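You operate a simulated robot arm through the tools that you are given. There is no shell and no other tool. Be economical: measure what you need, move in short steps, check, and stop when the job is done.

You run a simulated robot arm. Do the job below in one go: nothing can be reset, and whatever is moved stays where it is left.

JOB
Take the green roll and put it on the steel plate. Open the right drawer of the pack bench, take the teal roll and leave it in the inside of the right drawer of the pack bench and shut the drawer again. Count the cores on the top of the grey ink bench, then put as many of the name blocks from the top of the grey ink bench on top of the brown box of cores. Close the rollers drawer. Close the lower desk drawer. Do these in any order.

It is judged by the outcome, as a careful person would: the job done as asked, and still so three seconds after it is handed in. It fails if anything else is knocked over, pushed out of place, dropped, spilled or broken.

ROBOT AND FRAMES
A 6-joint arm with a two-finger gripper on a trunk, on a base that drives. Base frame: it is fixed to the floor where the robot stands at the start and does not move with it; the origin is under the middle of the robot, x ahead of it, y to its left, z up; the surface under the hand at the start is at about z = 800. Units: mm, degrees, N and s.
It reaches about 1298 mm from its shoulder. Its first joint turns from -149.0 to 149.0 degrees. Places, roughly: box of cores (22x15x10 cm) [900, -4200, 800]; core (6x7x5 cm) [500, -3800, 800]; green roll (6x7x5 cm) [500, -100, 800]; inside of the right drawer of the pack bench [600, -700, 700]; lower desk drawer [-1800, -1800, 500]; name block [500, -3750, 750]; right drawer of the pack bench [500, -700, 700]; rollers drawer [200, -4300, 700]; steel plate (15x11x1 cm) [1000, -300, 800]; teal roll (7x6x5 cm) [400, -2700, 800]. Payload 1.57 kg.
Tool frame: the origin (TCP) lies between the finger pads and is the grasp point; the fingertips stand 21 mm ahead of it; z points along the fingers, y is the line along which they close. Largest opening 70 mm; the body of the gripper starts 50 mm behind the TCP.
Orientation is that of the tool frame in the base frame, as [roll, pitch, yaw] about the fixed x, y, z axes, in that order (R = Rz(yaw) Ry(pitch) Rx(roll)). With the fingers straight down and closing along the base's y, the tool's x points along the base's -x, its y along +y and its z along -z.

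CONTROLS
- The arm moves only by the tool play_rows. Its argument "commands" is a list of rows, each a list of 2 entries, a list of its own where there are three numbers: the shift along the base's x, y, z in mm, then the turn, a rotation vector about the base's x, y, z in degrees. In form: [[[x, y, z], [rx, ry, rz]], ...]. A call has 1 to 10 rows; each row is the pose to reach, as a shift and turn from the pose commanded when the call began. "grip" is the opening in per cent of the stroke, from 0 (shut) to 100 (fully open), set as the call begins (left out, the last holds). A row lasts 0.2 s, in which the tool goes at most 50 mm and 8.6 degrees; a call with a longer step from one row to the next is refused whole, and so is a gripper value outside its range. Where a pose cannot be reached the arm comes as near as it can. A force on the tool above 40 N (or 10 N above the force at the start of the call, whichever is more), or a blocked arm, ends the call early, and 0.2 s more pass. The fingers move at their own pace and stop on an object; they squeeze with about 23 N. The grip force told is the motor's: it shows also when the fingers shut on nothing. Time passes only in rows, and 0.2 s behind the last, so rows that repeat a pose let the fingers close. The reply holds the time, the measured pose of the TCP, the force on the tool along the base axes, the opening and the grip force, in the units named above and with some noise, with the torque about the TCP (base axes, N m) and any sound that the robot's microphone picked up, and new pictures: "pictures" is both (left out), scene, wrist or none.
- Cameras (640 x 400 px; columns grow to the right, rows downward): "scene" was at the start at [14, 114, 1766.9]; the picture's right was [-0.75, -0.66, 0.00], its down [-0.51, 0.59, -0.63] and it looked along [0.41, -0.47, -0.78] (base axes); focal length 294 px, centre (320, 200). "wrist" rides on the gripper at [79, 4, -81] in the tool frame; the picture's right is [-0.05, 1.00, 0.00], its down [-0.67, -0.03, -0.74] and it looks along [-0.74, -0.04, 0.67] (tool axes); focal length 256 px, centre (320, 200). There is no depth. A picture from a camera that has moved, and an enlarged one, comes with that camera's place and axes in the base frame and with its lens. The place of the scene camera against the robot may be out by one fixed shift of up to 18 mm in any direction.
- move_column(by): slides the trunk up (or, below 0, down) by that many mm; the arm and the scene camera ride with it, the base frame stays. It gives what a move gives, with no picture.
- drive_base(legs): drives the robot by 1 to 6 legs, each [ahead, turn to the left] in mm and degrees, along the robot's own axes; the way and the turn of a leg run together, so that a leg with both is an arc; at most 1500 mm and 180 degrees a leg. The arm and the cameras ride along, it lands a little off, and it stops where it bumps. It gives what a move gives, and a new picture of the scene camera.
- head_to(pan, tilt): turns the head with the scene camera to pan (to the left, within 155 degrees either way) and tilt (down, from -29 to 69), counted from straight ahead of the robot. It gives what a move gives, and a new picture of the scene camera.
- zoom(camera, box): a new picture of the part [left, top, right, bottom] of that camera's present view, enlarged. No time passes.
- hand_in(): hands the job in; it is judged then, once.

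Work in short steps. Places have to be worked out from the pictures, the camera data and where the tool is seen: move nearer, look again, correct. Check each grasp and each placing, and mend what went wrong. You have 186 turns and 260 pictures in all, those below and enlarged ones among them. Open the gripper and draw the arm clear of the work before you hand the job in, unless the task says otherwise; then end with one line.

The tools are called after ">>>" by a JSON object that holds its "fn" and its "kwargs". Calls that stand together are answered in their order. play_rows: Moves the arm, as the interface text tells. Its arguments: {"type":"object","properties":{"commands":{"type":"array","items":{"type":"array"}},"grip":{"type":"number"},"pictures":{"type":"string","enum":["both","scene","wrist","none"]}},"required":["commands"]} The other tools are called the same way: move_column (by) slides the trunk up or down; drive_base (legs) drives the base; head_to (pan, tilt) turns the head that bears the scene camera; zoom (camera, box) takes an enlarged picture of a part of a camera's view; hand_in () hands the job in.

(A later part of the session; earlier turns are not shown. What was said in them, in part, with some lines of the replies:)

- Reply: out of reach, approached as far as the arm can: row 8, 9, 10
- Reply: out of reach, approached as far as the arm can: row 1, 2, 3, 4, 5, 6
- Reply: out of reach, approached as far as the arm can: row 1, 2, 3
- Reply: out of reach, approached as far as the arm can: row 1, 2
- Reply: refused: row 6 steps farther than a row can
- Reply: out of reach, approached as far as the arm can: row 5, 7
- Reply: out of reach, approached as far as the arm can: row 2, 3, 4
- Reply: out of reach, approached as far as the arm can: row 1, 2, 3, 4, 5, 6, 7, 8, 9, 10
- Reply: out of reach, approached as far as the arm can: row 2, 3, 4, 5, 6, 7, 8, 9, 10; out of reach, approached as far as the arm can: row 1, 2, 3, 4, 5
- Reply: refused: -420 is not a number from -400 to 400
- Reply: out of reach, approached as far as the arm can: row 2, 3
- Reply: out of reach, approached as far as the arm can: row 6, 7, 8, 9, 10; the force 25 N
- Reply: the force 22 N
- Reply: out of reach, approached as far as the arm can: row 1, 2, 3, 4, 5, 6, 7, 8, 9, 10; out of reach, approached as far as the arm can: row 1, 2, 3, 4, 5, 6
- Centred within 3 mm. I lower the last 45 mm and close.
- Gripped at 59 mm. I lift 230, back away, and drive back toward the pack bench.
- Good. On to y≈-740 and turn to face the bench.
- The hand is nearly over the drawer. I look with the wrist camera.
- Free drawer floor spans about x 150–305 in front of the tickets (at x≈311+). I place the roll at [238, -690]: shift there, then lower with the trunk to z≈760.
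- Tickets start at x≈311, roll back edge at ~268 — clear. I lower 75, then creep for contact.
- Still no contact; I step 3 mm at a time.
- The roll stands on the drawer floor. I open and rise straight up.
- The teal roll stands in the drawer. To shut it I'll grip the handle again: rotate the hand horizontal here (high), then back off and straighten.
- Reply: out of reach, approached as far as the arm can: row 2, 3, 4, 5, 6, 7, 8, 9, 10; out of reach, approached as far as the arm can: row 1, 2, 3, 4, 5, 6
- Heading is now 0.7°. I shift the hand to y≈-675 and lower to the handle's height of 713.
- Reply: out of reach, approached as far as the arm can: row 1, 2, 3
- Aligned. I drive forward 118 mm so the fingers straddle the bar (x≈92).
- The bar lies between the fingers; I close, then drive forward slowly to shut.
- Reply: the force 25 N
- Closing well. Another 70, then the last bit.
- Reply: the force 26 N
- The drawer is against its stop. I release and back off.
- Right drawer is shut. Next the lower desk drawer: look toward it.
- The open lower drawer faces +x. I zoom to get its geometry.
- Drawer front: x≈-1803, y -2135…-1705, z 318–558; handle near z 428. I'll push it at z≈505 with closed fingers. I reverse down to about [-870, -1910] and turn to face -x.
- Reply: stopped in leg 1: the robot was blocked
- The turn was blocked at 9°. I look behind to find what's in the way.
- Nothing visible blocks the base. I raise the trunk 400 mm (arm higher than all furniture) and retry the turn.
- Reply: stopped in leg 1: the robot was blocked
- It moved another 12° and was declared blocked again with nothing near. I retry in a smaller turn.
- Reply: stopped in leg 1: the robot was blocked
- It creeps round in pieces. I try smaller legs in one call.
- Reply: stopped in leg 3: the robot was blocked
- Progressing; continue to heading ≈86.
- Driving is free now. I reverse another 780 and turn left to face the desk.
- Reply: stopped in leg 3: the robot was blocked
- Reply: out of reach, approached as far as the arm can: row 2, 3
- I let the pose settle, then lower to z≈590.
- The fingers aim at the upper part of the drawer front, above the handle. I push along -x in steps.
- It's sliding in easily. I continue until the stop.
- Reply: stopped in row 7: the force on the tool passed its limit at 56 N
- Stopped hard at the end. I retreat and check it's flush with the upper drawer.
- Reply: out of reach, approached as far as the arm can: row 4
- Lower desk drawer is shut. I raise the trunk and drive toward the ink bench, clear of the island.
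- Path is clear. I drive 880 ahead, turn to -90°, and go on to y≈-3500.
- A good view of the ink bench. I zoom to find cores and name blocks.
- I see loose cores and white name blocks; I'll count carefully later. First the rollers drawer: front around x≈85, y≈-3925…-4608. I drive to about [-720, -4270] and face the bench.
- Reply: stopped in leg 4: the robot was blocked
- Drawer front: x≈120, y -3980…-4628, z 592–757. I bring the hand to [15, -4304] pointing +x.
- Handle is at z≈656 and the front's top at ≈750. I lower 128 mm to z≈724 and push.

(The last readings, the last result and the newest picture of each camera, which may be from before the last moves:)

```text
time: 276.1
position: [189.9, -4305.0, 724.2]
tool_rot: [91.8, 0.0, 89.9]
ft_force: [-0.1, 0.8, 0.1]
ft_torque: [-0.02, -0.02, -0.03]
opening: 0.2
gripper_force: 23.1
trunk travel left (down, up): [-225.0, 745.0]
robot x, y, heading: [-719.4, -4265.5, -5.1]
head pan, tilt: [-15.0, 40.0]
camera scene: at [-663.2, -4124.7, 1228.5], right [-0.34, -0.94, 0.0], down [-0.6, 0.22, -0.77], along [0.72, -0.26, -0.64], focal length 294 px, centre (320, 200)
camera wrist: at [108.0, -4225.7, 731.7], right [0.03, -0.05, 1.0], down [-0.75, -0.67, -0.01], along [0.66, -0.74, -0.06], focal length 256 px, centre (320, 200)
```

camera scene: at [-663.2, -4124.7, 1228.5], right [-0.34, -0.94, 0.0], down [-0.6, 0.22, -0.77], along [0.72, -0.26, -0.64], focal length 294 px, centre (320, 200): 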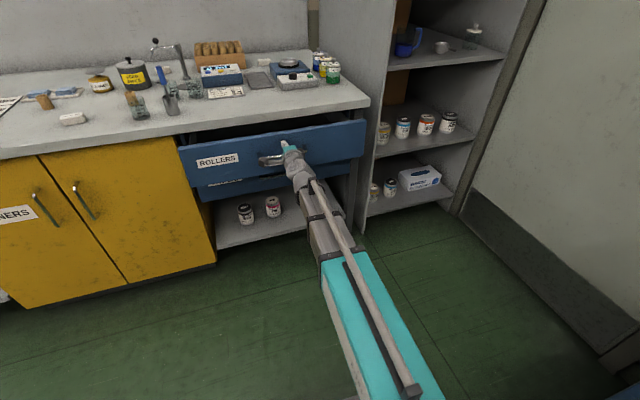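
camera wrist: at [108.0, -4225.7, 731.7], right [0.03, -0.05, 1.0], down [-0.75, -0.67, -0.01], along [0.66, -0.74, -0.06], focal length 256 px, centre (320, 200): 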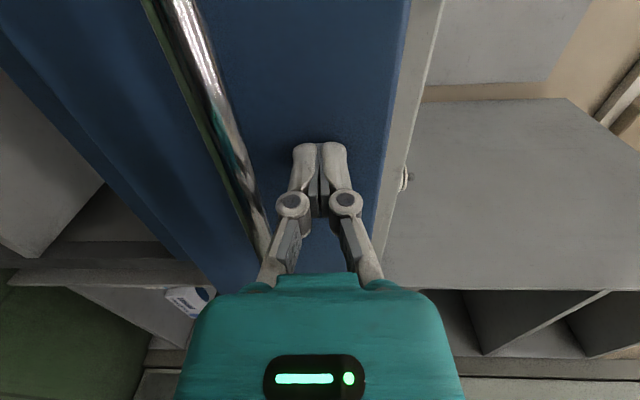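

Pushing well. Continue gently to the stop.

>>> {"fn": "play_rows", "kwargs": {"commands": [[[15, 0, 0], [0, 0, 0]], [[30, 0, 0], [0, 0, 0]], [[45, 0, 0], [0, 0, 0]], [[60, 0, 0], [0, 0, 0]], [[75, 0, 0], [0, 0, 0]], [[88, 0, 0], [0, 0, 0]], [[100, 0, 0], [0, 0, 0]], [[110, 0, 0], [0, 0, 0]], [[120, 0, 0], [0, 0, 0]], [[130, 0, 0], [0, 0, 0]]]}}

```text
time: 278.2
position: [304.6, -4302.6, 725.1]
tool_rot: [92.1, 0.0, 90.1]
ft_force: [-6.8, -1.5, 0.2]
ft_torque: [-0.03, -0.01, -0.06]
opening: 0.0
gripper_force: 23.4
trunk travel left (down, up): [-225.0, 745.0]
robot x, y, heading: [-725.8, -4263.4, -4.6]
head pan, tilt: [-15.0, 40.0]
stopped in row 10: the force on the tool passed its limit at 54 N (the readings are from after the stop); the commanded pose is now the measured one
camera scene: at [-663.7, -4124.8, 1228.6], right [-0.34, -0.94, 0.0], down [-0.6, 0.22, -0.77], along [0.72, -0.26, -0.64], focal length 294 px, centre (320, 200)
camera wrist: at [222.5, -4224.5, 731.4], right [0.04, -0.05, 1.0], down [-0.74, -0.67, -0.01], along [0.67, -0.74, -0.06], focal length 256 px, centre (320, 200)
```

scene: 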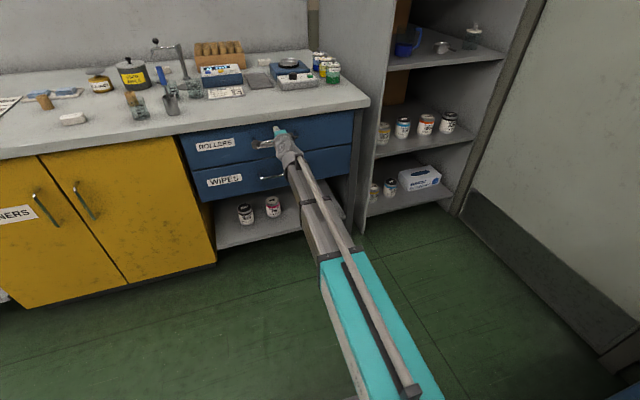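
wrist: 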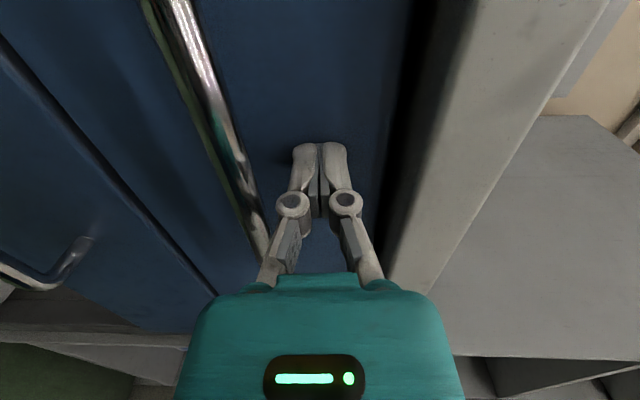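

The rollers drawer is shut, flush with the one below. I retract, raise, and then study the bench top for the count.

>>> {"fn": "play_rows", "kwargs": {"commands": [[[-40, 0, 0], [0, 0, 0]], [[-80, 0, 0], [0, 0, 0]], [[-120, 0, 0], [0, 0, 0]], [[-160, 0, 0], [0, 0, 0]], [[-200, 0, 0], [0, 0, 0]]], "grip": 100, "pictures": "none"}}

>>> {"fn": "move_column", "kwargs": {"by": 400}}

>>> {"fn": "head_to", "kwargs": {"pan": 10, "tilt": 30}}

>>> {"fn": "zoom", "kwargs": {"camera": "scene", "box": [320, 120, 640, 320]}}

>>> {"fn": "zoom", "kwargs": {"camera": "scene", "box": [80, 100, 400, 300]}}

```text
time: 279.4
position: [104.3, -4305.1, 723.6]
tool_rot: [92.1, -0.1, 90.1]
ft_force: [-0.8, -0.7, -0.6]
ft_torque: [-0.01, -0.04, -0.02]
opening: 70.2
gripper_force: 0.0
trunk travel left (down, up): [-225.0, 745.0]
robot x, y, heading: [-716.8, -4264.9, -4.8]
head pan, tilt: [-15.0, 40.0]
```

```text
time: 283.2
position: [105.1, -4303.8, 1123.2]
tool_rot: [92.1, 0.0, 90.2]
ft_force: [-0.8, -0.6, 0.0]
ft_torque: [0.01, 0.04, -0.03]
opening: 70.0
gripper_force: 0.1
trunk travel left (down, up): [-625.0, 345.0]
robot x, y, heading: [-719.4, -4266.0, -4.8]
head pan, tilt: [-15.0, 40.0]
```

```text
time: 284.1
position: [105.1, -4304.8, 1123.8]
tool_rot: [92.2, 0.0, 90.1]
ft_force: [0.2, -0.7, 0.6]
ft_torque: [-0.03, 0.03, -0.01]
opening: 70.0
gripper_force: 0.1
trunk travel left (down, up): [-625.0, 345.0]
robot x, y, heading: [-721.6, -4265.3, -4.8]
head pan, tilt: [10.0, 30.0]
camera scene: at [-653.1, -4087.8, 1643.8], right [0.09, -1.0, 0.0], down [-0.5, -0.05, -0.87], along [0.86, 0.08, -0.5], focal length 294 px, centre (320, 200)
```

scene: 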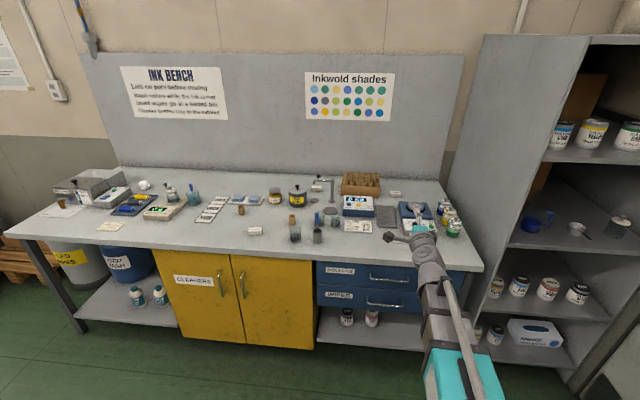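

```text
2.00 times, centred on (480, 220) of scene
camera zoom: at [-653.1, -4087.8, 1643.8], right [0.09, -1.0, 0.0], down [-0.5, -0.05, -0.87], along [0.86, 0.08, -0.5], focal length 587 px, centre (0, 160)
```

zoom: 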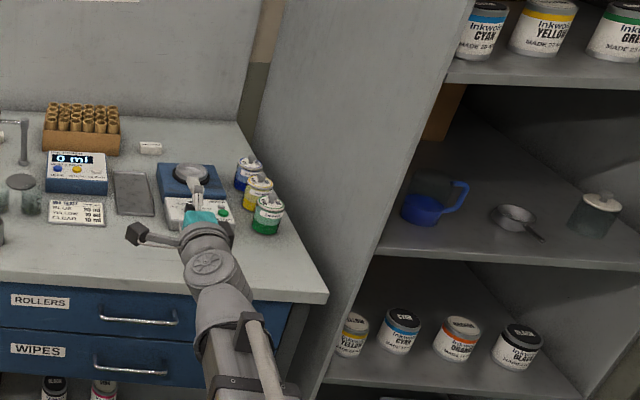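

```text
2.00 times, centred on (240, 200) of scene
camera zoom: at [-653.1, -4087.8, 1643.8], right [0.09, -1.0, 0.0], down [-0.5, -0.05, -0.87], along [0.86, 0.08, -0.5], focal length 587 px, centre (480, 200)
```

zoom: 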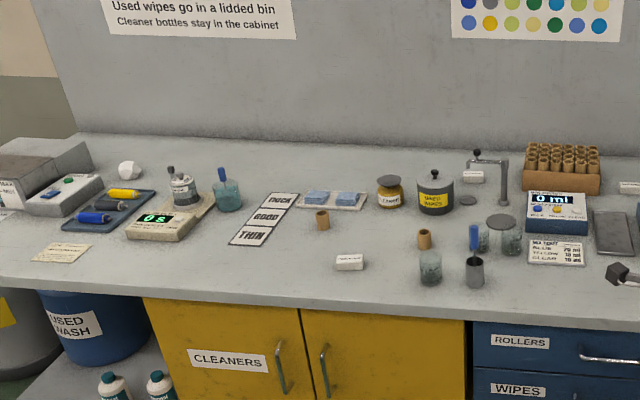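

Two loose cores are on the bench (one beside the cloth tray, one behind the glasses), and three name blocks: front [≈432,-3671], by the tap, and right of the box [≈880,-4388]. So two blocks must go on the box. I raise the trunk and turn the hand to point down.

>>> {"fn": "move_column", "kwargs": {"by": 230}}

>>> {"fn": "play_rows", "kwargs": {"commands": [[[0, 5, 0], [-4.62, 4.62, 4.62]], [[0, 10, 0], [-9.24, 9.24, 9.24]], [[0, 15, 0], [-13.86, 13.86, 13.86]], [[0, 20, 0], [-18.48, 18.48, 18.48]], [[0, 25, 0], [-23.1, 23.1, 23.1]], [[0, 30, 0], [-27.7, 27.7, 27.7]], [[0, 35, 0], [-32.3, 32.3, 32.3]], [[0, 40, 0], [-36.9, 36.9, 36.9]], [[0, 40, 0], [-41.5, 41.5, 41.5]], [[0, 40, 0], [-46.2, 46.2, 46.2]]], "pictures": "none"}}

>>> {"fn": "play_rows", "kwargs": {"commands": [[[0, 0, 0], [-4.62, 4.62, 4.62]], [[0, 0, 0], [-9.24, 9.24, 9.24]], [[0, 0, 0], [-13.86, 13.86, 13.86]], [[0, 0, 0], [-18.48, 18.48, 18.48]], [[0, 0, 0], [-23.1, 23.1, 23.1]], [[0, 0, 0], [-23.1, 23.1, 23.1]]], "pictures": "none"}}

>>> {"fn": "drive_base", "kwargs": {"legs": [[0, 24], [640, 0], [0, -19]]}}

```text
time: 286.5
position: [104.9, -4304.8, 1353.1]
tool_rot: [92.1, -0.1, 90.1]
ft_force: [-0.3, -0.8, -0.1]
ft_torque: [-0.02, -0.06, 0.02]
opening: 70.3
gripper_force: 0.1
trunk travel left (down, up): [-855.0, 115.0]
robot x, y, heading: [-720.0, -4265.9, -4.6]
head pan, tilt: [10.0, 30.0]
```

```text
time: 288.7
position: [99.4, -4266.9, 1200.0]
tool_rot: [154.1, 16.8, 152.2]
ft_force: [-0.5, 0.2, -0.3]
ft_torque: [0.01, 0.0, -0.01]
opening: 70.0
gripper_force: 0.2
out of reach, approached as far as the arm can: row 1, 2, 3, 4, 5, 6, 7, 8, 9, 10
trunk travel left (down, up): [-855.0, 115.0]
robot x, y, heading: [-722.1, -4268.1, -4.6]
head pan, tilt: [10.0, 30.0]
```

```text
time: 290.1
position: [104.4, -4265.6, 1174.6]
tool_rot: [-177.9, -0.2, -179.9]
ft_force: [0.0, 0.1, -0.4]
ft_torque: [-0.01, 0.02, 0.0]
opening: 70.0
gripper_force: 0.1
out of reach, approached as far as the arm can: row 1, 2, 3, 4, 5, 6
trunk travel left (down, up): [-855.0, 115.0]
robot x, y, heading: [-725.2, -4267.3, -4.6]
head pan, tilt: [10.0, 30.0]
```

```text
time: 297.7
position: [724.4, -3979.3, 1173.5]
tool_rot: [-177.9, -0.1, -175.2]
ft_force: [-0.6, 0.0, 0.0]
ft_torque: [-0.01, 0.0, -0.03]
opening: 69.8
gripper_force: 0.2
trunk travel left (down, up): [-855.0, 115.0]
robot x, y, heading: [-97.0, -4030.2, 0.4]
head pan, tilt: [10.0, 30.0]
camera scene: at [-47.2, -3849.9, 1873.8], right [0.18, -0.98, 0.0], down [-0.49, -0.09, -0.87], along [0.85, 0.16, -0.5], focal length 294 px, centre (320, 200)
```

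scene: 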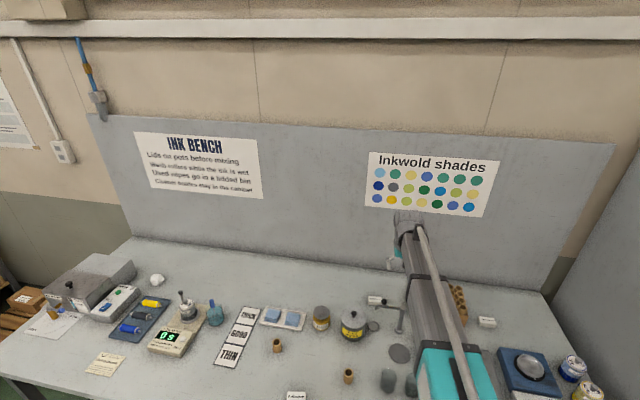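

Landed well. I look from above with the head tilted down and the wrist camera.

>>> {"fn": "head_to", "kwargs": {"pan": 5, "tilt": 60}}

>>> {"fn": "zoom", "kwargs": {"camera": "wrist", "box": [0, 0, 640, 400]}}

```text
time: 298.7
position: [723.1, -3980.8, 1174.0]
tool_rot: [-178.0, -0.1, -175.2]
ft_force: [-0.6, 0.6, -0.2]
ft_torque: [-0.02, -0.01, -0.02]
opening: 70.2
gripper_force: 0.2
trunk travel left (down, up): [-855.0, 115.0]
robot x, y, heading: [-101.3, -4028.0, 0.4]
head pan, tilt: [5.0, 60.0]
camera scene: at [-69.9, -3860.1, 1831.8], right [0.1, -1.0, 0.0], down [-0.86, -0.08, -0.5], along [0.5, 0.05, -0.87], focal length 294 px, centre (320, 200)
```

scene: 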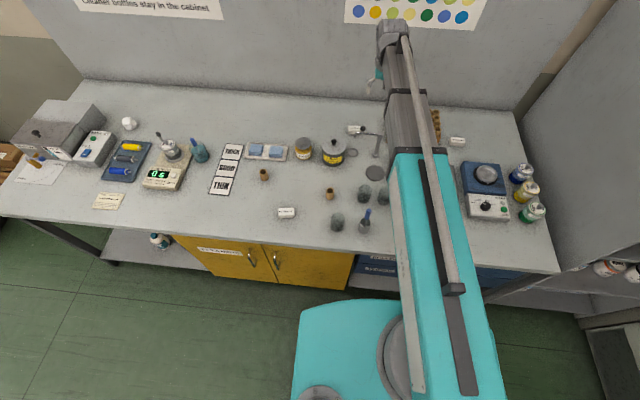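

```text
1.00 times, centred on (320, 200) of wrist (not enlarged: the box is as wide or as high as the picture)
camera zoom: at [643.9, -3980.0, 1255.7], right [-0.03, 1.0, -0.04], down [0.67, 0.05, 0.74], along [0.75, 0.0, -0.67], focal length 256 px, centre (320, 200)
```

zoom: 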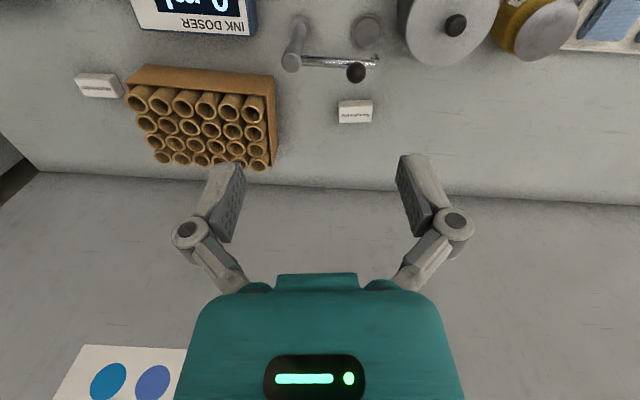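

Confirmed: 2 loose cores, 3 name blocks. I start with the block right of the box at about [860, -4382]; move above it.

>>> {"fn": "play_rows", "kwargs": {"commands": [[[13, -42, 0], [0, 0, 0]], [[26, -84, 0], [0, 0, 0]], [[39, -126, 0], [0, 0, 0]], [[52, -168, 0], [0, 0, 0]], [[65, -210, 0], [0, 0, 0]], [[78, -252, 0], [0, 0, 0]], [[91, -294, 0], [0, 0, 0]], [[104, -330, 0], [0, 0, 0]], [[117, -366, 0], [0, 0, 0]], [[130, -400, 0], [0, 0, 0]]], "pictures": "wrist"}}

```text
time: 300.9
position: [856.4, -4385.9, 1173.9]
tool_rot: [-177.9, -0.1, -175.2]
ft_force: [-0.3, -0.1, 0.5]
ft_torque: [0.04, 0.0, -0.01]
opening: 70.0
gripper_force: 0.1
out of reach, approached as far as the arm can: row 4, 5
trunk travel left (down, up): [-855.0, 115.0]
robot x, y, heading: [-99.7, -4030.1, 0.7]
head pan, tilt: [5.0, 60.0]
camera wrist: at [774.9, -4385.2, 1255.4], right [-0.03, 1.0, -0.04], down [0.67, 0.05, 0.74], along [0.75, 0.0, -0.67], focal length 256 px, centre (320, 200)
```

wrist: 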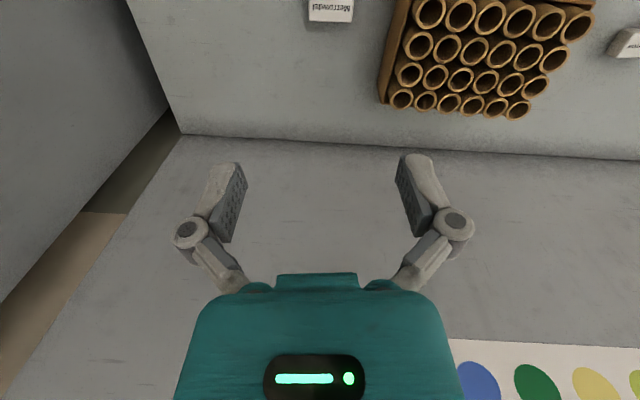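

The block ("Merrowdal") is at [859, -4385], long side along y. I'll grip across its narrow side, so I rotate the hand +90° about z (camera to the -y side, away from the box).

>>> {"fn": "play_rows", "kwargs": {"commands": [[[0, 0, 0], [0, 0, 8.5]], [[0, 0, 0], [0, 0, 17]], [[0, 0, 0], [0, 0, 25.5]], [[0, 0, 0], [0, 0, 34]], [[0, 0, 0], [0, 0, 42.5]], [[0, 0, 0], [0, 0, 51]], [[0, 0, 0], [0, 0, 59.5]], [[0, 0, 0], [0, 0, 68]], [[0, 0, 0], [0, 0, 76.5]], [[0, 0, 0], [0, 0, 85]]], "pictures": "none"}}

>>> {"fn": "move_column", "kwargs": {"by": -170}}

>>> {"fn": "zoom", "kwargs": {"camera": "wrist", "box": [0, 0, 640, 400]}}

```text
time: 303.1
position: [854.6, -4380.0, 1174.9]
tool_rot: [-177.9, 0.0, -90.2]
ft_force: [0.0, -0.8, -0.1]
ft_torque: [0.0, 0.03, 0.02]
opening: 70.1
gripper_force: 0.0
trunk travel left (down, up): [-855.0, 115.0]
robot x, y, heading: [-100.1, -4033.7, 0.6]
head pan, tilt: [5.0, 60.0]
```

```text
time: 305.0
position: [854.2, -4381.2, 1003.5]
tool_rot: [-177.9, -0.2, -90.2]
ft_force: [-0.3, -0.1, 0.3]
ft_torque: [-0.02, -0.01, -0.02]
opening: 70.0
gripper_force: 0.1
trunk travel left (down, up): [-685.0, 285.0]
robot x, y, heading: [-99.9, -4033.1, 0.5]
head pan, tilt: [5.0, 60.0]
```

```text
1.00 times, centred on (320, 200) of wrist (not enlarged: the box is as wide or as high as the picture)
camera zoom: at [846.2, -4459.9, 1085.8], right [-1.0, 0.06, -0.04], down [0.01, 0.67, 0.74], along [0.07, 0.74, -0.67], focal length 256 px, centre (320, 200)
```

zoom: 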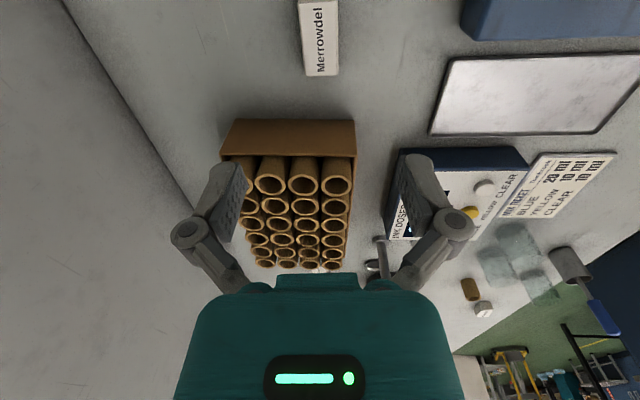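

Block top centre ≈[862, -4378], 32 mm wide. I shift +8 in x and lower 120 for another look.

>>> {"fn": "play_rows", "kwargs": {"commands": [[[8, 2, 0], [0, 0, 0]], [[8, 2, 0], [0, 0, 0]]], "pictures": "none"}}

>>> {"fn": "move_column", "kwargs": {"by": -120}}

>>> {"fn": "zoom", "kwargs": {"camera": "wrist", "box": [0, 0, 640, 400]}}

```text
time: 305.6
position: [863.0, -4378.7, 1005.8]
tool_rot: [-177.9, -0.1, -90.2]
ft_force: [0.7, 0.0, -1.0]
ft_torque: [0.0, 0.0, -0.01]
opening: 69.9
gripper_force: 0.1
trunk travel left (down, up): [-685.0, 285.0]
robot x, y, heading: [-97.7, -4027.8, 0.5]
head pan, tilt: [5.0, 60.0]
```

```text
time: 307.1
position: [863.0, -4378.3, 882.8]
tool_rot: [-177.9, -0.1, -90.2]
ft_force: [-0.2, -0.4, 0.4]
ft_torque: [0.01, 0.0, 0.0]
opening: 69.9
gripper_force: 0.0
trunk travel left (down, up): [-565.0, 405.0]
robot x, y, heading: [-100.2, -4028.4, 0.4]
head pan, tilt: [5.0, 60.0]
```

```text
1.00 times, centred on (320, 200) of wrist (not enlarged: the box is as wide or as high as the picture)
camera zoom: at [854.2, -4457.5, 965.8], right [-1.0, 0.06, -0.04], down [0.01, 0.67, 0.74], along [0.07, 0.74, -0.67], focal length 256 px, centre (320, 200)
```

zoom: 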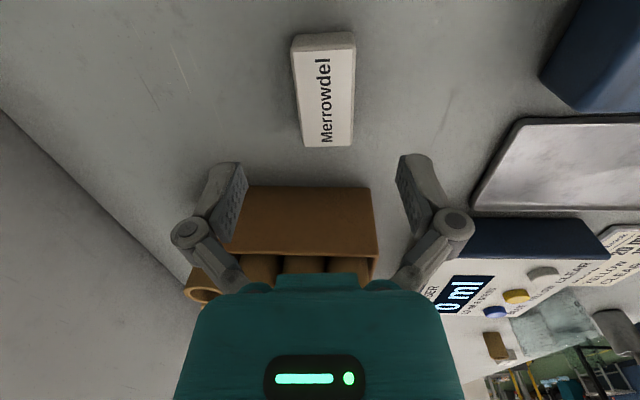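

Block centre refined to [860.5, -4387], top z≈830. I shift and lower 56 to z≈827, then close.

>>> {"fn": "play_rows", "kwargs": {"commands": [[[-2.5, -8, 0], [0, 0, 0]], [[-2.5, -8, 0], [0, 0, 0]]], "pictures": "none"}}

>>> {"fn": "move_column", "kwargs": {"by": -56}}

>>> {"fn": "play_rows", "kwargs": {"commands": [[[0, 0, 0], [0, 0, 0]], [[0, 0, 0], [0, 0, 0]], [[0, 0, 0], [0, 0, 0]], [[0, 0, 0], [0, 0, 0]]], "grip": 0, "pictures": "wrist"}}

```text
time: 307.7
position: [861.3, -4386.1, 883.9]
tool_rot: [-177.9, -0.1, -90.3]
ft_force: [-0.3, 0.8, 0.0]
ft_torque: [0.0, -0.01, 0.0]
opening: 69.9
gripper_force: 0.1
trunk travel left (down, up): [-565.0, 405.0]
robot x, y, heading: [-98.7, -4031.8, 0.6]
head pan, tilt: [5.0, 60.0]
```

```text
time: 308.6
position: [861.5, -4386.9, 828.1]
tool_rot: [-177.8, -0.1, -90.2]
ft_force: [-0.7, 0.3, -0.4]
ft_torque: [-0.05, 0.01, -0.02]
opening: 70.0
gripper_force: 0.0
trunk travel left (down, up): [-509.0, 461.0]
robot x, y, heading: [-100.9, -4031.4, 0.4]
head pan, tilt: [5.0, 60.0]
```

```text
time: 309.6
position: [861.3, -4386.8, 828.9]
tool_rot: [-177.9, -0.1, -90.4]
ft_force: [-0.4, -0.5, 3.9]
ft_torque: [-0.01, 0.07, 0.03]
opening: 33.5
gripper_force: 23.5
trunk travel left (down, up): [-509.0, 461.0]
robot x, y, heading: [-100.4, -4034.1, 0.2]
head pan, tilt: [5.0, 60.0]
camera wrist: at [852.7, -4465.9, 910.1], right [-1.0, 0.06, -0.04], down [0.01, 0.67, 0.74], along [0.07, 0.74, -0.67], focal length 256 px, centre (320, 200)
```

wrist: 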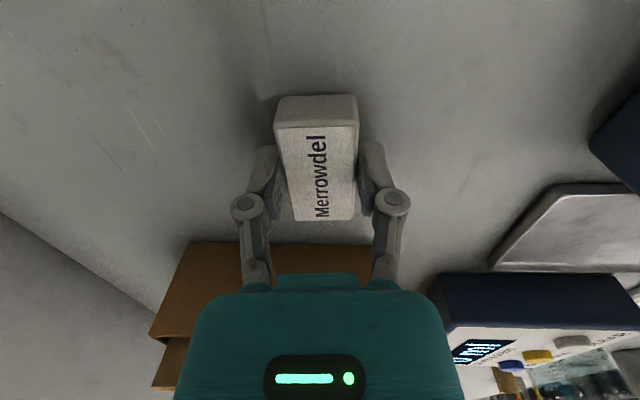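

Gripped (33 mm). Box core tops triangulate to z≈894, with the cores' centre at [902, -4187]. I lift 200 and bring the block over [902, -4220] (between four cores).

>>> {"fn": "move_column", "kwargs": {"by": 200}}

>>> {"fn": "play_rows", "kwargs": {"commands": [[[8, 33, 0], [0, 0, 0]], [[16, 66, 0], [0, 0, 0]], [[24, 99, 0], [0, 0, 0]], [[32, 132, 0], [0, 0, 0]], [[41, 167, 0], [0, 0, 0]], [[41, 167, 0], [0, 0, 0]]], "pictures": "wrist"}}

```text
time: 311.8
position: [861.2, -4386.6, 1027.4]
tool_rot: [-177.9, -0.1, -90.4]
ft_force: [0.3, 0.4, -0.4]
ft_torque: [-0.01, 0.0, 0.01]
opening: 33.4
gripper_force: 23.0
trunk travel left (down, up): [-709.0, 261.0]
robot x, y, heading: [-96.0, -4031.1, 0.8]
head pan, tilt: [5.0, 60.0]
```

```text
time: 313.2
position: [899.4, -4221.3, 1028.1]
tool_rot: [-177.9, -0.1, -90.2]
ft_force: [0.2, 0.0, 0.3]
ft_torque: [-0.02, 0.01, 0.03]
opening: 33.0
gripper_force: 23.3
out of reach, approached as far as the arm can: row 4, 5
trunk travel left (down, up): [-709.0, 261.0]
robot x, y, heading: [-100.0, -4028.4, 0.6]
head pan, tilt: [5.0, 60.0]
camera wrist: at [891.3, -4300.9, 1109.7], right [-1.0, 0.06, -0.04], down [0.01, 0.67, 0.74], along [0.07, 0.74, -0.67], focal length 256 px, centre (320, 200)
```

wrist: 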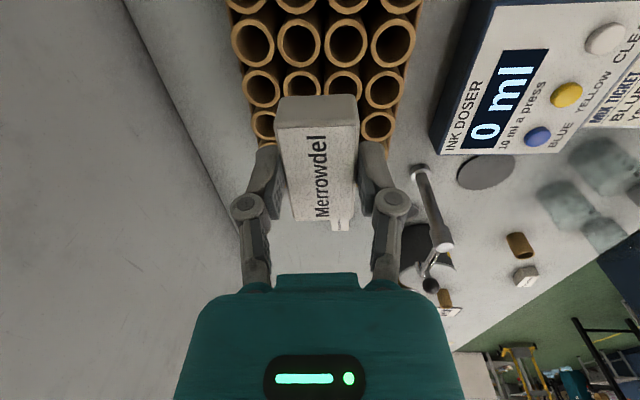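

Position matches (rows centred at x≈902). I lower toward contact at z≈924.

>>> {"fn": "play_rows", "kwargs": {"commands": [[[2, 0, 0], [0, 0, 0]], [[2, 0, 0], [0, 0, 0]]], "pictures": "none"}}

>>> {"fn": "move_column", "kwargs": {"by": -96}}

>>> {"fn": "move_column", "kwargs": {"by": -4}}

>>> {"fn": "zoom", "kwargs": {"camera": "wrist", "box": [0, 0, 640, 400]}}

```text
time: 313.8
position: [901.5, -4220.1, 1027.4]
tool_rot: [-178.0, 0.0, -90.3]
ft_force: [-0.1, 0.1, -0.8]
ft_torque: [-0.03, -0.03, 0.0]
opening: 32.9
gripper_force: 22.9
trunk travel left (down, up): [-709.0, 261.0]
robot x, y, heading: [-100.9, -4030.6, 0.3]
head pan, tilt: [5.0, 60.0]
```

```text
time: 315.1
position: [904.2, -4220.4, 931.9]
tool_rot: [-177.9, -0.2, -90.2]
ft_force: [0.0, 0.6, -1.3]
ft_torque: [0.0, -0.01, -0.03]
opening: 33.0
gripper_force: 22.8
trunk travel left (down, up): [-613.0, 357.0]
robot x, y, heading: [-97.2, -4032.0, 0.6]
head pan, tilt: [5.0, 60.0]
```

```text
time: 315.6
position: [903.3, -4220.4, 928.1]
tool_rot: [-177.9, -0.1, -90.3]
ft_force: [0.0, -0.2, -0.9]
ft_torque: [0.0, 0.02, -0.03]
opening: 32.8
gripper_force: 23.6
trunk travel left (down, up): [-609.0, 361.0]
robot x, y, heading: [-99.0, -4031.4, 0.6]
head pan, tilt: [5.0, 60.0]
```

```text
1.00 times, centred on (320, 200) of wrist (not enlarged: the box is as wide or as high as the picture)
camera zoom: at [894.6, -4299.2, 1009.7], right [-1.0, 0.06, -0.04], down [0.01, 0.67, 0.74], along [0.07, 0.74, -0.67], focal length 256 px, centre (320, 200)
```

zoom: 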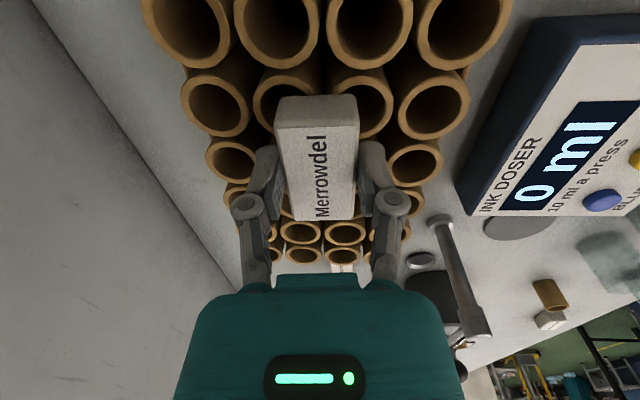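

Nearly there; creep down.

>>> {"fn": "move_column", "kwargs": {"by": -3}}

>>> {"fn": "move_column", "kwargs": {"by": -3}}

```text
time: 316.2
position: [903.2, -4219.4, 926.0]
tool_rot: [-177.9, -0.2, -90.2]
ft_force: [-0.9, 0.9, -0.9]
ft_torque: [0.02, 0.02, -0.01]
opening: 33.0
gripper_force: 22.5
trunk travel left (down, up): [-606.0, 364.0]
robot x, y, heading: [-99.3, -4032.7, 0.4]
head pan, tilt: [5.0, 60.0]
```

```text
time: 316.7
position: [903.2, -4219.7, 923.4]
tool_rot: [-177.8, -0.1, -90.2]
ft_force: [4.7, -0.5, 12.0]
ft_torque: [0.0, 0.07, 0.01]
opening: 33.3
gripper_force: 23.5
trunk travel left (down, up): [-603.0, 367.0]
robot x, y, heading: [-100.4, -4032.2, 0.9]
head pan, tilt: [5.0, 60.0]
```

Contact with 12 N. I open and lift 110.

>>> {"fn": "play_rows", "kwargs": {"commands": [[[0, 0, 0], [0, 0, 0]], [[0, 0, 0], [0, 0, 0]], [[0, 0, 0], [0, 0, 0]]], "grip": 100, "pictures": "none"}}

>>> {"fn": "move_column", "kwargs": {"by": 200}}

>>> {"fn": "zoom", "kwargs": {"camera": "wrist", "box": [0, 0, 640, 400]}}

```text
time: 317.5
position: [903.0, -4219.7, 923.2]
tool_rot: [-177.8, -0.1, -90.2]
ft_force: [0.0, 0.7, 0.1]
ft_torque: [0.02, 0.01, 0.0]
opening: 69.8
gripper_force: 0.0
trunk travel left (down, up): [-603.0, 367.0]
robot x, y, heading: [-97.2, -4034.1, 0.2]
head pan, tilt: [5.0, 60.0]
```

```text
time: 319.7
position: [901.8, -4220.6, 1121.6]
tool_rot: [-177.9, -0.1, -90.2]
ft_force: [0.0, 0.5, -0.3]
ft_torque: [0.0, 0.02, -0.02]
opening: 70.0
gripper_force: 0.1
trunk travel left (down, up): [-803.0, 167.0]
robot x, y, heading: [-96.5, -4034.8, 0.4]
head pan, tilt: [5.0, 60.0]
```

```text
1.00 times, centred on (320, 200) of wrist (not enlarged: the box is as wide or as high as the picture)
camera zoom: at [894.7, -4299.2, 1203.6], right [-1.0, 0.06, -0.04], down [0.01, 0.67, 0.74], along [0.07, 0.74, -0.67], focal length 256 px, centre (320, 200)
```

zoom: 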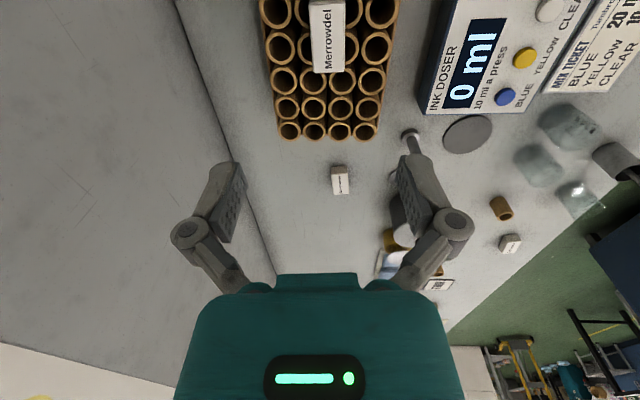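

First block lies well on the box. The block by the tap is too close to the tap's knob under the arm, so I take the front one. I move the hand toward [450, -3680].

>>> {"fn": "play_rows", "kwargs": {"commands": [[[-30, 36, 0], [0, 0, 0]], [[-60, 72, 0], [0, 0, 0]], [[-90, 108, 0], [0, 0, 0]], [[-120, 144, 0], [0, 0, 0]], [[-150, 180, 0], [0, 0, 0]], [[-180, 216, 0], [0, 0, 0]], [[-210, 252, 0], [0, 0, 0]], [[-240, 288, 0], [0, 0, 0]], [[-270, 324, 0], [0, 0, 0]], [[-300, 360, 0], [0, 0, 0]]], "pictures": "none"}}

>>> {"fn": "play_rows", "kwargs": {"commands": [[[-30, 30, 0], [0, 0, 0]], [[-60, 60, 0], [0, 0, 0]], [[-90, 90, 0], [0, 0, 0]], [[-110, 120, 0], [0, 0, 0]], [[-120, 150, 0], [0, 0, 0]]], "pictures": "wrist"}}

```text
time: 321.9
position: [603.8, -3859.9, 1122.2]
tool_rot: [-178.0, -0.2, -90.4]
ft_force: [-0.6, 0.0, 0.4]
ft_torque: [-0.03, 0.03, 0.01]
opening: 70.0
gripper_force: 0.1
trunk travel left (down, up): [-803.0, 167.0]
robot x, y, heading: [-101.6, -4030.4, 0.4]
head pan, tilt: [5.0, 60.0]
```

```text
time: 323.1
position: [483.2, -3707.5, 1123.1]
tool_rot: [-177.9, -0.1, -90.2]
ft_force: [0.2, 0.4, 0.7]
ft_torque: [0.03, 0.01, 0.02]
opening: 70.1
gripper_force: 0.0
trunk travel left (down, up): [-803.0, 167.0]
robot x, y, heading: [-96.6, -4031.6, 0.7]
head pan, tilt: [5.0, 60.0]
camera wrist: at [475.1, -3787.0, 1203.8], right [-1.0, 0.06, -0.04], down [0.01, 0.67, 0.74], along [0.07, 0.74, -0.67], focal length 256 px, centre (320, 200)
```

wrist: 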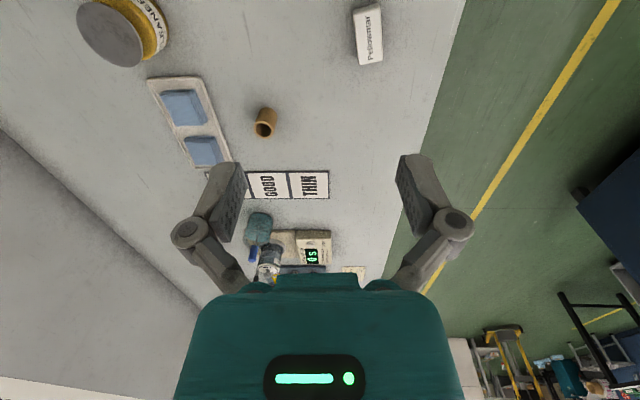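

Block "Pellowmar" at about [435, -3684]. I move above it.

>>> {"fn": "play_rows", "kwargs": {"commands": [[[-24, 12, 0], [0, 0, 0]], [[-48, 23, 0], [0, 0, 0]], [[-48, 23, 0], [0, 0, 0]]], "pictures": "none"}}

>>> {"fn": "move_column", "kwargs": {"by": -200}}

>>> {"fn": "play_rows", "kwargs": {"commands": [[[0, 0, 0], [0, 0, 0]]]}}

```text
time: 323.9
position: [435.4, -3688.9, 1121.5]
tool_rot: [-177.9, 0.0, -90.3]
ft_force: [0.3, -0.5, -0.2]
ft_torque: [0.0, 0.02, 0.02]
opening: 69.8
gripper_force: 0.1
trunk travel left (down, up): [-803.0, 167.0]
robot x, y, heading: [-102.0, -4033.5, 0.7]
head pan, tilt: [5.0, 60.0]
```

```text
time: 326.0
position: [434.5, -3687.7, 922.7]
tool_rot: [-177.7, -0.1, -90.2]
ft_force: [0.2, 0.2, -0.2]
ft_torque: [-0.01, -0.05, -0.01]
opening: 70.0
gripper_force: 0.0
trunk travel left (down, up): [-603.0, 367.0]
robot x, y, heading: [-99.0, -4036.1, 0.8]
head pan, tilt: [5.0, 60.0]
```

```text
time: 326.4
position: [436.1, -3688.3, 922.6]
tool_rot: [-177.9, -0.2, -90.2]
ft_force: [-0.2, -0.4, -0.1]
ft_torque: [-0.02, -0.01, 0.02]
opening: 70.1
gripper_force: 0.1
trunk travel left (down, up): [-603.0, 367.0]
robot x, y, heading: [-98.4, -4031.1, 0.6]
head pan, tilt: [5.0, 60.0]
camera scene: at [-70.2, -3860.0, 1579.7], right [0.1, -1.0, 0.0], down [-0.86, -0.08, -0.5], along [0.5, 0.05, -0.87], focal length 294 px, centre (320, 200)
camera wrist: at [427.5, -3767.9, 1003.8], right [-1.0, 0.06, -0.04], down [0.01, 0.67, 0.74], along [0.07, 0.74, -0.67], focal length 256 px, centre (320, 200)
```

scene: 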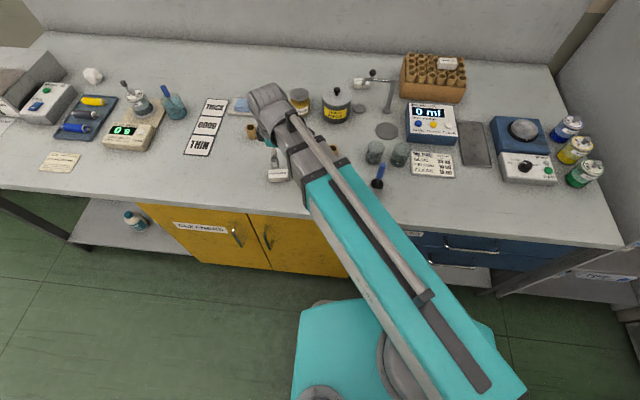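
wrist: 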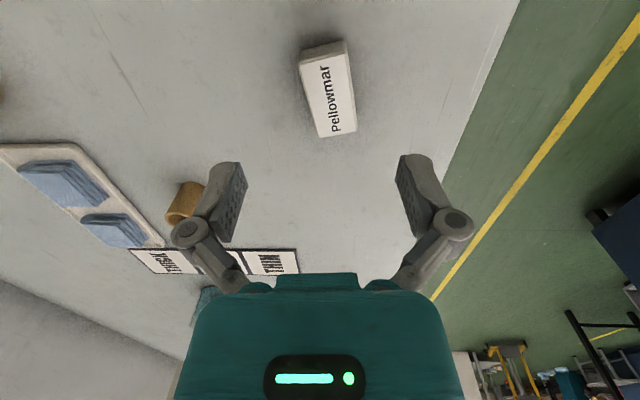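

Block centre ≈[431.7, -3680.8], turned by +8.5°. I align and lower 60 to check.

>>> {"fn": "play_rows", "kwargs": {"commands": [[[-2, 4, 0], [0, 0, 4.2]], [[-4, 7.5, 0], [0, 0, 8.5]], [[-4, 7.5, 0], [0, 0, 8.5]]], "pictures": "none"}}

>>> {"fn": "move_column", "kwargs": {"by": -55}}

>>> {"fn": "zoom", "kwargs": {"camera": "wrist", "box": [0, 0, 640, 400]}}

```text
time: 327.2
position: [431.5, -3681.0, 921.8]
tool_rot: [-177.9, -0.1, -81.7]
ft_force: [-0.4, -0.3, 0.7]
ft_torque: [-0.03, 0.02, -0.02]
opening: 70.1
gripper_force: 0.0
trunk travel left (down, up): [-603.0, 367.0]
robot x, y, heading: [-99.8, -4033.3, 0.5]
head pan, tilt: [5.0, 60.0]
```

```text
time: 328.2
position: [431.1, -3680.6, 867.1]
tool_rot: [-177.9, -0.1, -81.6]
ft_force: [-0.3, 0.4, 0.5]
ft_torque: [0.0, -0.01, 0.0]
opening: 69.9
gripper_force: 0.1
trunk travel left (down, up): [-548.0, 422.0]
robot x, y, heading: [-99.0, -4030.8, 0.4]
head pan, tilt: [5.0, 60.0]
```

```text
1.00 times, centred on (320, 200) of wrist (not enlarged: the box is as wide or as high as the picture)
camera zoom: at [434.9, -3760.6, 948.8], right [-1.0, -0.09, -0.04], down [-0.09, 0.66, 0.74], along [-0.04, 0.74, -0.67], focal length 256 px, centre (320, 200)
```

zoom: 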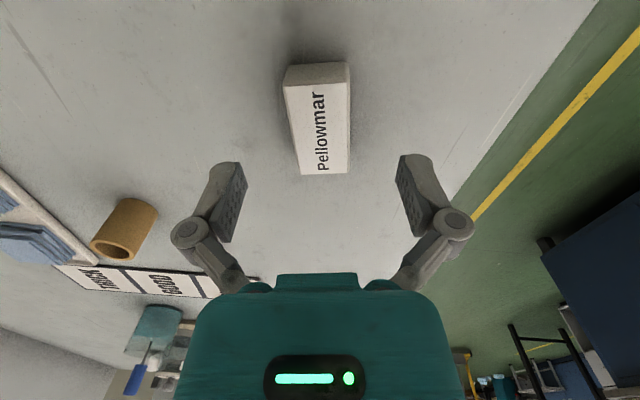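

Aligned. I lower the last 40 and close.

>>> {"fn": "move_column", "kwargs": {"by": -39}}

>>> {"fn": "play_rows", "kwargs": {"commands": [[[0, 0, 0], [0, 0, 0]], [[0, 0, 0], [0, 0, 0]], [[0, 0, 0], [0, 0, 0]], [[0, 0, 0], [0, 0, 0]]], "grip": 0, "pictures": "wrist"}}

```text
time: 329.0
position: [430.8, -3681.0, 827.6]
tool_rot: [-177.9, -0.1, -81.7]
ft_force: [-0.6, 0.7, 0.5]
ft_torque: [-0.02, -0.01, -0.02]
opening: 70.0
gripper_force: 0.0
trunk travel left (down, up): [-509.0, 461.0]
robot x, y, heading: [-100.1, -4028.8, 0.4]
head pan, tilt: [5.0, 60.0]
```

```text
time: 330.0
position: [430.8, -3681.8, 829.1]
tool_rot: [-178.0, 0.0, -81.9]
ft_force: [1.2, -0.7, 5.3]
ft_torque: [-0.02, 0.07, 0.0]
opening: 33.2
gripper_force: 23.4
trunk travel left (down, up): [-509.0, 461.0]
robot x, y, heading: [-102.0, -4031.6, 0.4]
head pan, tilt: [5.0, 60.0]
camera wrist: at [434.8, -3760.7, 910.0], right [-1.0, -0.09, -0.04], down [-0.09, 0.66, 0.74], along [-0.04, 0.74, -0.67], focal length 256 px, centre (320, 200)
```

wrist: 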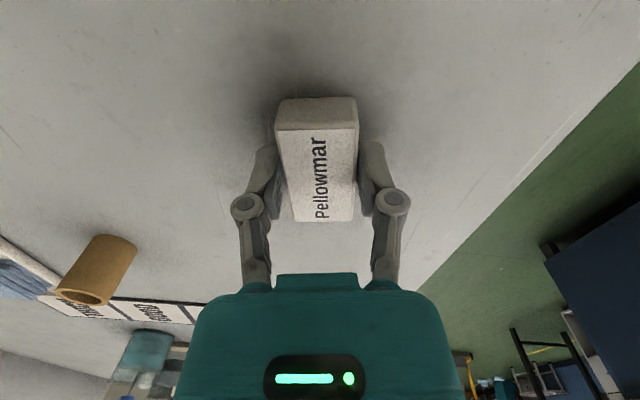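

Gripped. I lift 290 and carry it to the box, second spot [902, -4151].

>>> {"fn": "move_column", "kwargs": {"by": 290}}

>>> {"fn": "play_rows", "kwargs": {"commands": [[[31, -31, 0], [0, 0, -0.8]], [[62, -62, 0], [0, 0, -1.7]], [[93, -93, 0], [0, 0, -2.5]], [[124, -124, 0], [0, 0, -3.4]], [[155, -155, 0], [0, 0, -4.2]], [[186, -186, 0], [0, 0, -5]], [[217, -217, 0], [0, 0, -6]], [[248, -248, 0], [0, 0, -7]], [[279, -279, 0], [0, 0, -8]], [[310, -310, 0], [0, 0, -8.5]]], "pictures": "none"}}

>>> {"fn": "play_rows", "kwargs": {"commands": [[[31, -31, 0], [0, 0, 0]], [[62, -62, 0], [0, 0, 0]], [[93, -93, 0], [0, 0, 0]], [[124, -124, 0], [0, 0, 0]], [[155, -155, 0], [0, 0, 0]], [[161, -159, 0], [0, 0, 0]], [[161, -159, 0], [0, 0, 0]]], "pictures": "wrist"}}

```text
time: 332.9
position: [430.2, -3681.2, 1118.4]
tool_rot: [-177.9, -0.1, -81.7]
ft_force: [0.6, -0.4, -0.6]
ft_torque: [0.01, -0.01, 0.04]
opening: 33.1
gripper_force: 23.0
trunk travel left (down, up): [-799.0, 171.0]
robot x, y, heading: [-99.6, -4036.2, 0.7]
head pan, tilt: [5.0, 60.0]
```

```text
time: 335.1
position: [742.4, -3990.6, 1118.0]
tool_rot: [-177.9, 0.0, -90.2]
ft_force: [0.7, -0.2, -0.6]
ft_torque: [0.05, -0.01, -0.02]
opening: 33.1
gripper_force: 22.8
trunk travel left (down, up): [-799.0, 171.0]
robot x, y, heading: [-100.7, -4033.1, 0.3]
head pan, tilt: [5.0, 60.0]
```

```text
time: 336.7
position: [902.9, -4146.6, 1118.8]
tool_rot: [-177.8, -0.1, -90.2]
ft_force: [-0.2, -0.4, 0.3]
ft_torque: [0.01, 0.02, 0.0]
opening: 32.9
gripper_force: 23.0
out of reach, approached as far as the arm can: row 5, 6
trunk travel left (down, up): [-799.0, 171.0]
robot x, y, heading: [-98.9, -4036.1, 0.7]
head pan, tilt: [5.0, 60.0]
camera wrist: at [894.4, -4227.0, 1199.7], right [-1.0, 0.06, -0.04], down [0.01, 0.67, 0.74], along [0.07, 0.74, -0.67], focal length 256 px, centre (320, 200)
```

wrist: 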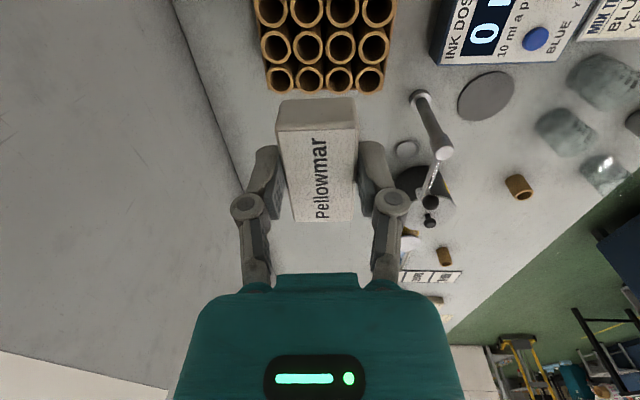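

Target centre is [903, -4151]; shift -4.5 in y and lower.

>>> {"fn": "play_rows", "kwargs": {"commands": [[[0, -4.5, 0], [0, 0, 0]], [[0, -4.5, 0], [0, 0, 0]]], "pictures": "none"}}

>>> {"fn": "move_column", "kwargs": {"by": -187}}

>>> {"fn": "zoom", "kwargs": {"camera": "wrist", "box": [0, 0, 640, 400]}}

```text
time: 337.3
position: [903.3, -4153.5, 1118.2]
tool_rot: [-177.8, -0.1, -90.2]
ft_force: [0.4, -0.4, -0.3]
ft_torque: [0.02, 0.0, -0.01]
opening: 32.8
gripper_force: 22.8
trunk travel left (down, up): [-799.0, 171.0]
robot x, y, heading: [-97.9, -4035.3, 0.4]
head pan, tilt: [5.0, 60.0]
```

```text
time: 339.4
position: [902.6, -4152.9, 931.1]
tool_rot: [-177.9, 0.0, -90.3]
ft_force: [0.3, 0.1, -0.2]
ft_torque: [0.03, 0.02, 0.0]
opening: 33.2
gripper_force: 23.1
trunk travel left (down, up): [-612.0, 358.0]
robot x, y, heading: [-102.9, -4031.0, 0.7]
head pan, tilt: [5.0, 60.0]
```

```text
1.00 times, centred on (320, 200) of wrist (not enlarged: the box is as wide or as high as the picture)
camera zoom: at [894.3, -4232.6, 1012.7], right [-1.0, 0.06, -0.04], down [0.01, 0.67, 0.74], along [0.07, 0.74, -0.67], focal length 256 px, centre (320, 200)
```

zoom: 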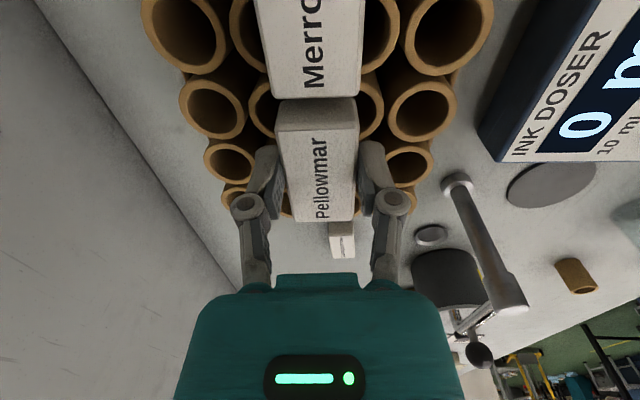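

There's about a 10 mm gap to the first block. Creep down to contact.

>>> {"fn": "move_column", "kwargs": {"by": -5}}

>>> {"fn": "move_column", "kwargs": {"by": -3}}

```text
time: 339.9
position: [902.0, -4153.2, 926.1]
tool_rot: [-177.8, -0.1, -90.3]
ft_force: [-0.1, 0.2, -0.6]
ft_torque: [0.02, 0.02, 0.03]
opening: 33.2
gripper_force: 23.3
trunk travel left (down, up): [-607.0, 363.0]
robot x, y, heading: [-101.0, -4029.5, 0.6]
head pan, tilt: [5.0, 60.0]
```

```text
time: 340.5
position: [902.7, -4153.6, 925.1]
tool_rot: [-178.0, -0.1, -90.3]
ft_force: [1.0, -1.3, 7.2]
ft_torque: [-0.01, 0.09, 0.01]
opening: 33.1
gripper_force: 23.7
trunk travel left (down, up): [-604.0, 366.0]
robot x, y, heading: [-98.6, -4029.2, 0.4]
head pan, tilt: [5.0, 60.0]
```

Contact. I open and lift clear, then check.

>>> {"fn": "play_rows", "kwargs": {"commands": [[[0, 0, 0], [0, 0, 0]], [[0, 0, 0], [0, 0, 0]], [[0, 0, 0], [0, 0, 0]]], "grip": 100, "pictures": "none"}}

>>> {"fn": "move_column", "kwargs": {"by": 250}}

>>> {"fn": "play_rows", "kwargs": {"commands": [[[-40, 0, 0], [0, 0, 0]], [[-80, 0, 0], [0, 0, 0]], [[-120, 0, 0], [0, 0, 0]], [[-160, 0, 0], [0, 0, 0]], [[-200, 0, 0], [0, 0, 0]], [[-240, 0, 0], [0, 0, 0]]], "pictures": "scene"}}

>>> {"fn": "zoom", "kwargs": {"camera": "scene", "box": [320, 60, 560, 210]}}

```text
time: 341.3
position: [903.2, -4151.6, 923.8]
tool_rot: [-177.8, -0.1, -90.4]
ft_force: [-0.1, 0.2, 0.0]
ft_torque: [-0.02, 0.01, -0.02]
opening: 70.4
gripper_force: 0.0
trunk travel left (down, up): [-604.0, 366.0]
robot x, y, heading: [-100.0, -4033.8, 0.6]
head pan, tilt: [5.0, 60.0]
```

```text
time: 343.8
position: [902.9, -4152.7, 1172.6]
tool_rot: [-177.9, 0.0, -90.2]
ft_force: [0.6, -0.9, -0.1]
ft_torque: [0.01, -0.01, -0.01]
opening: 70.1
gripper_force: 0.0
trunk travel left (down, up): [-854.0, 116.0]
robot x, y, heading: [-99.0, -4035.1, 0.6]
head pan, tilt: [5.0, 60.0]
```

```text
time: 345.2
position: [661.2, -4151.3, 1173.4]
tool_rot: [-177.9, -0.1, -90.2]
ft_force: [-0.1, 0.4, 0.4]
ft_torque: [-0.01, -0.01, -0.03]
opening: 70.1
gripper_force: 0.1
trunk travel left (down, up): [-854.0, 116.0]
robot x, y, heading: [-99.6, -4033.5, 0.4]
head pan, tilt: [5.0, 60.0]
camera scene: at [-71.0, -3860.0, 1830.7], right [0.1, -1.0, 0.0], down [-0.86, -0.08, -0.5], along [0.5, 0.05, -0.87], focal length 294 px, centre (320, 200)
```

scene: 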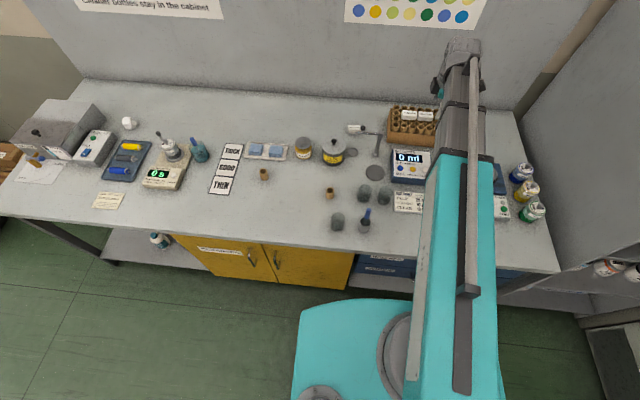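

```text
2.67 times, centred on (440, 135) of scene
camera zoom: at [-71.0, -3860.0, 1830.7], right [0.1, -1.0, 0.0], down [-0.86, -0.08, -0.5], along [0.5, 0.05, -0.87], focal length 783 px, centre (0, 373)
```

zoom: 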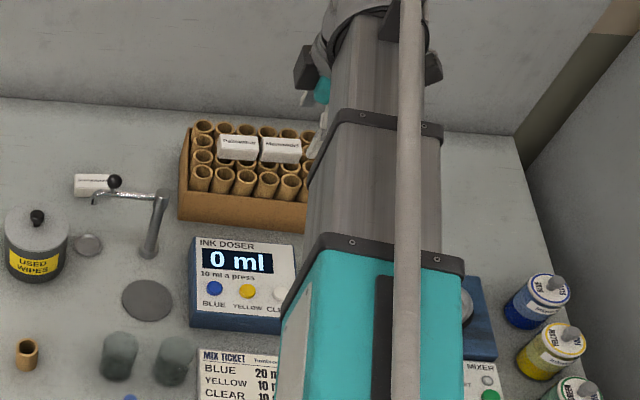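

Both blocks rest on the box and nothing else moved. I back away to draw the arm clear and take one last look.

>>> {"fn": "drive_base", "kwargs": {"legs": [[-400, 0]]}}

>>> {"fn": "zoom", "kwargs": {"camera": "scene", "box": [200, 20, 560, 245]}}

```text
time: 348.2
position: [267.3, -4153.1, 1173.2]
tool_rot: [-177.9, -0.1, -90.1]
ft_force: [0.5, 0.4, -0.1]
ft_torque: [-0.01, -0.01, -0.02]
opening: 70.0
gripper_force: 0.0
trunk travel left (down, up): [-854.0, 116.0]
robot x, y, heading: [-495.9, -4033.9, 0.5]
head pan, tilt: [5.0, 60.0]
camera scene: at [-466.7, -3863.4, 1830.7], right [0.1, -1.0, 0.0], down [-0.86, -0.09, -0.5], along [0.5, 0.05, -0.87], focal length 294 px, centre (320, 200)
```

scene: 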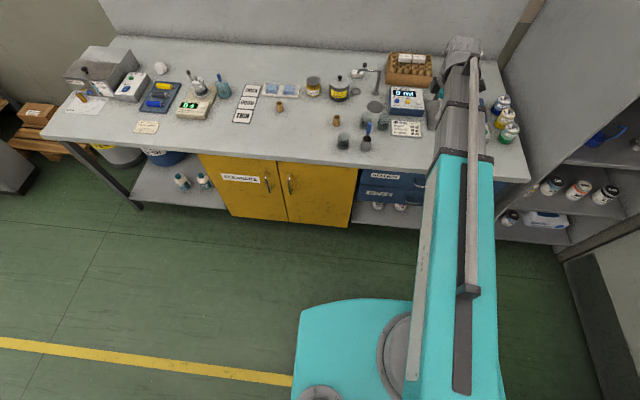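

```text
1.78 times, centred on (380, 132) of scene
camera zoom: at [-466.7, -3863.4, 1830.7], right [0.1, -1.0, 0.0], down [-0.86, -0.09, -0.5], along [0.5, 0.05, -0.87], focal length 522 px, centre (213, 320)
```

zoom: 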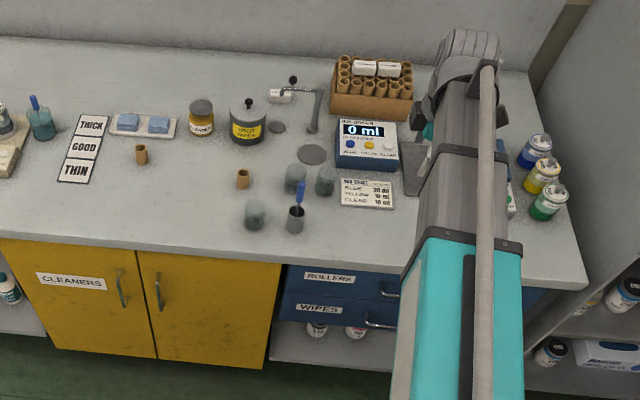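

Everything is in place: two blocks on the box for the two loose cores, the drawers shut, and the arm clear. I hand it in.

>>> {"fn": "hand_in", "kwargs": {}}

```text
The job is handed in.
```

The job is finished and handed in: the green roll is on the steel plate, the teal roll is in the shut right drawer, and two name blocks sit on the box of cores to match the two loose cores I counted. The rollers drawer and the lower desk drawer are closed, and I saw nothing else knocked or moved.
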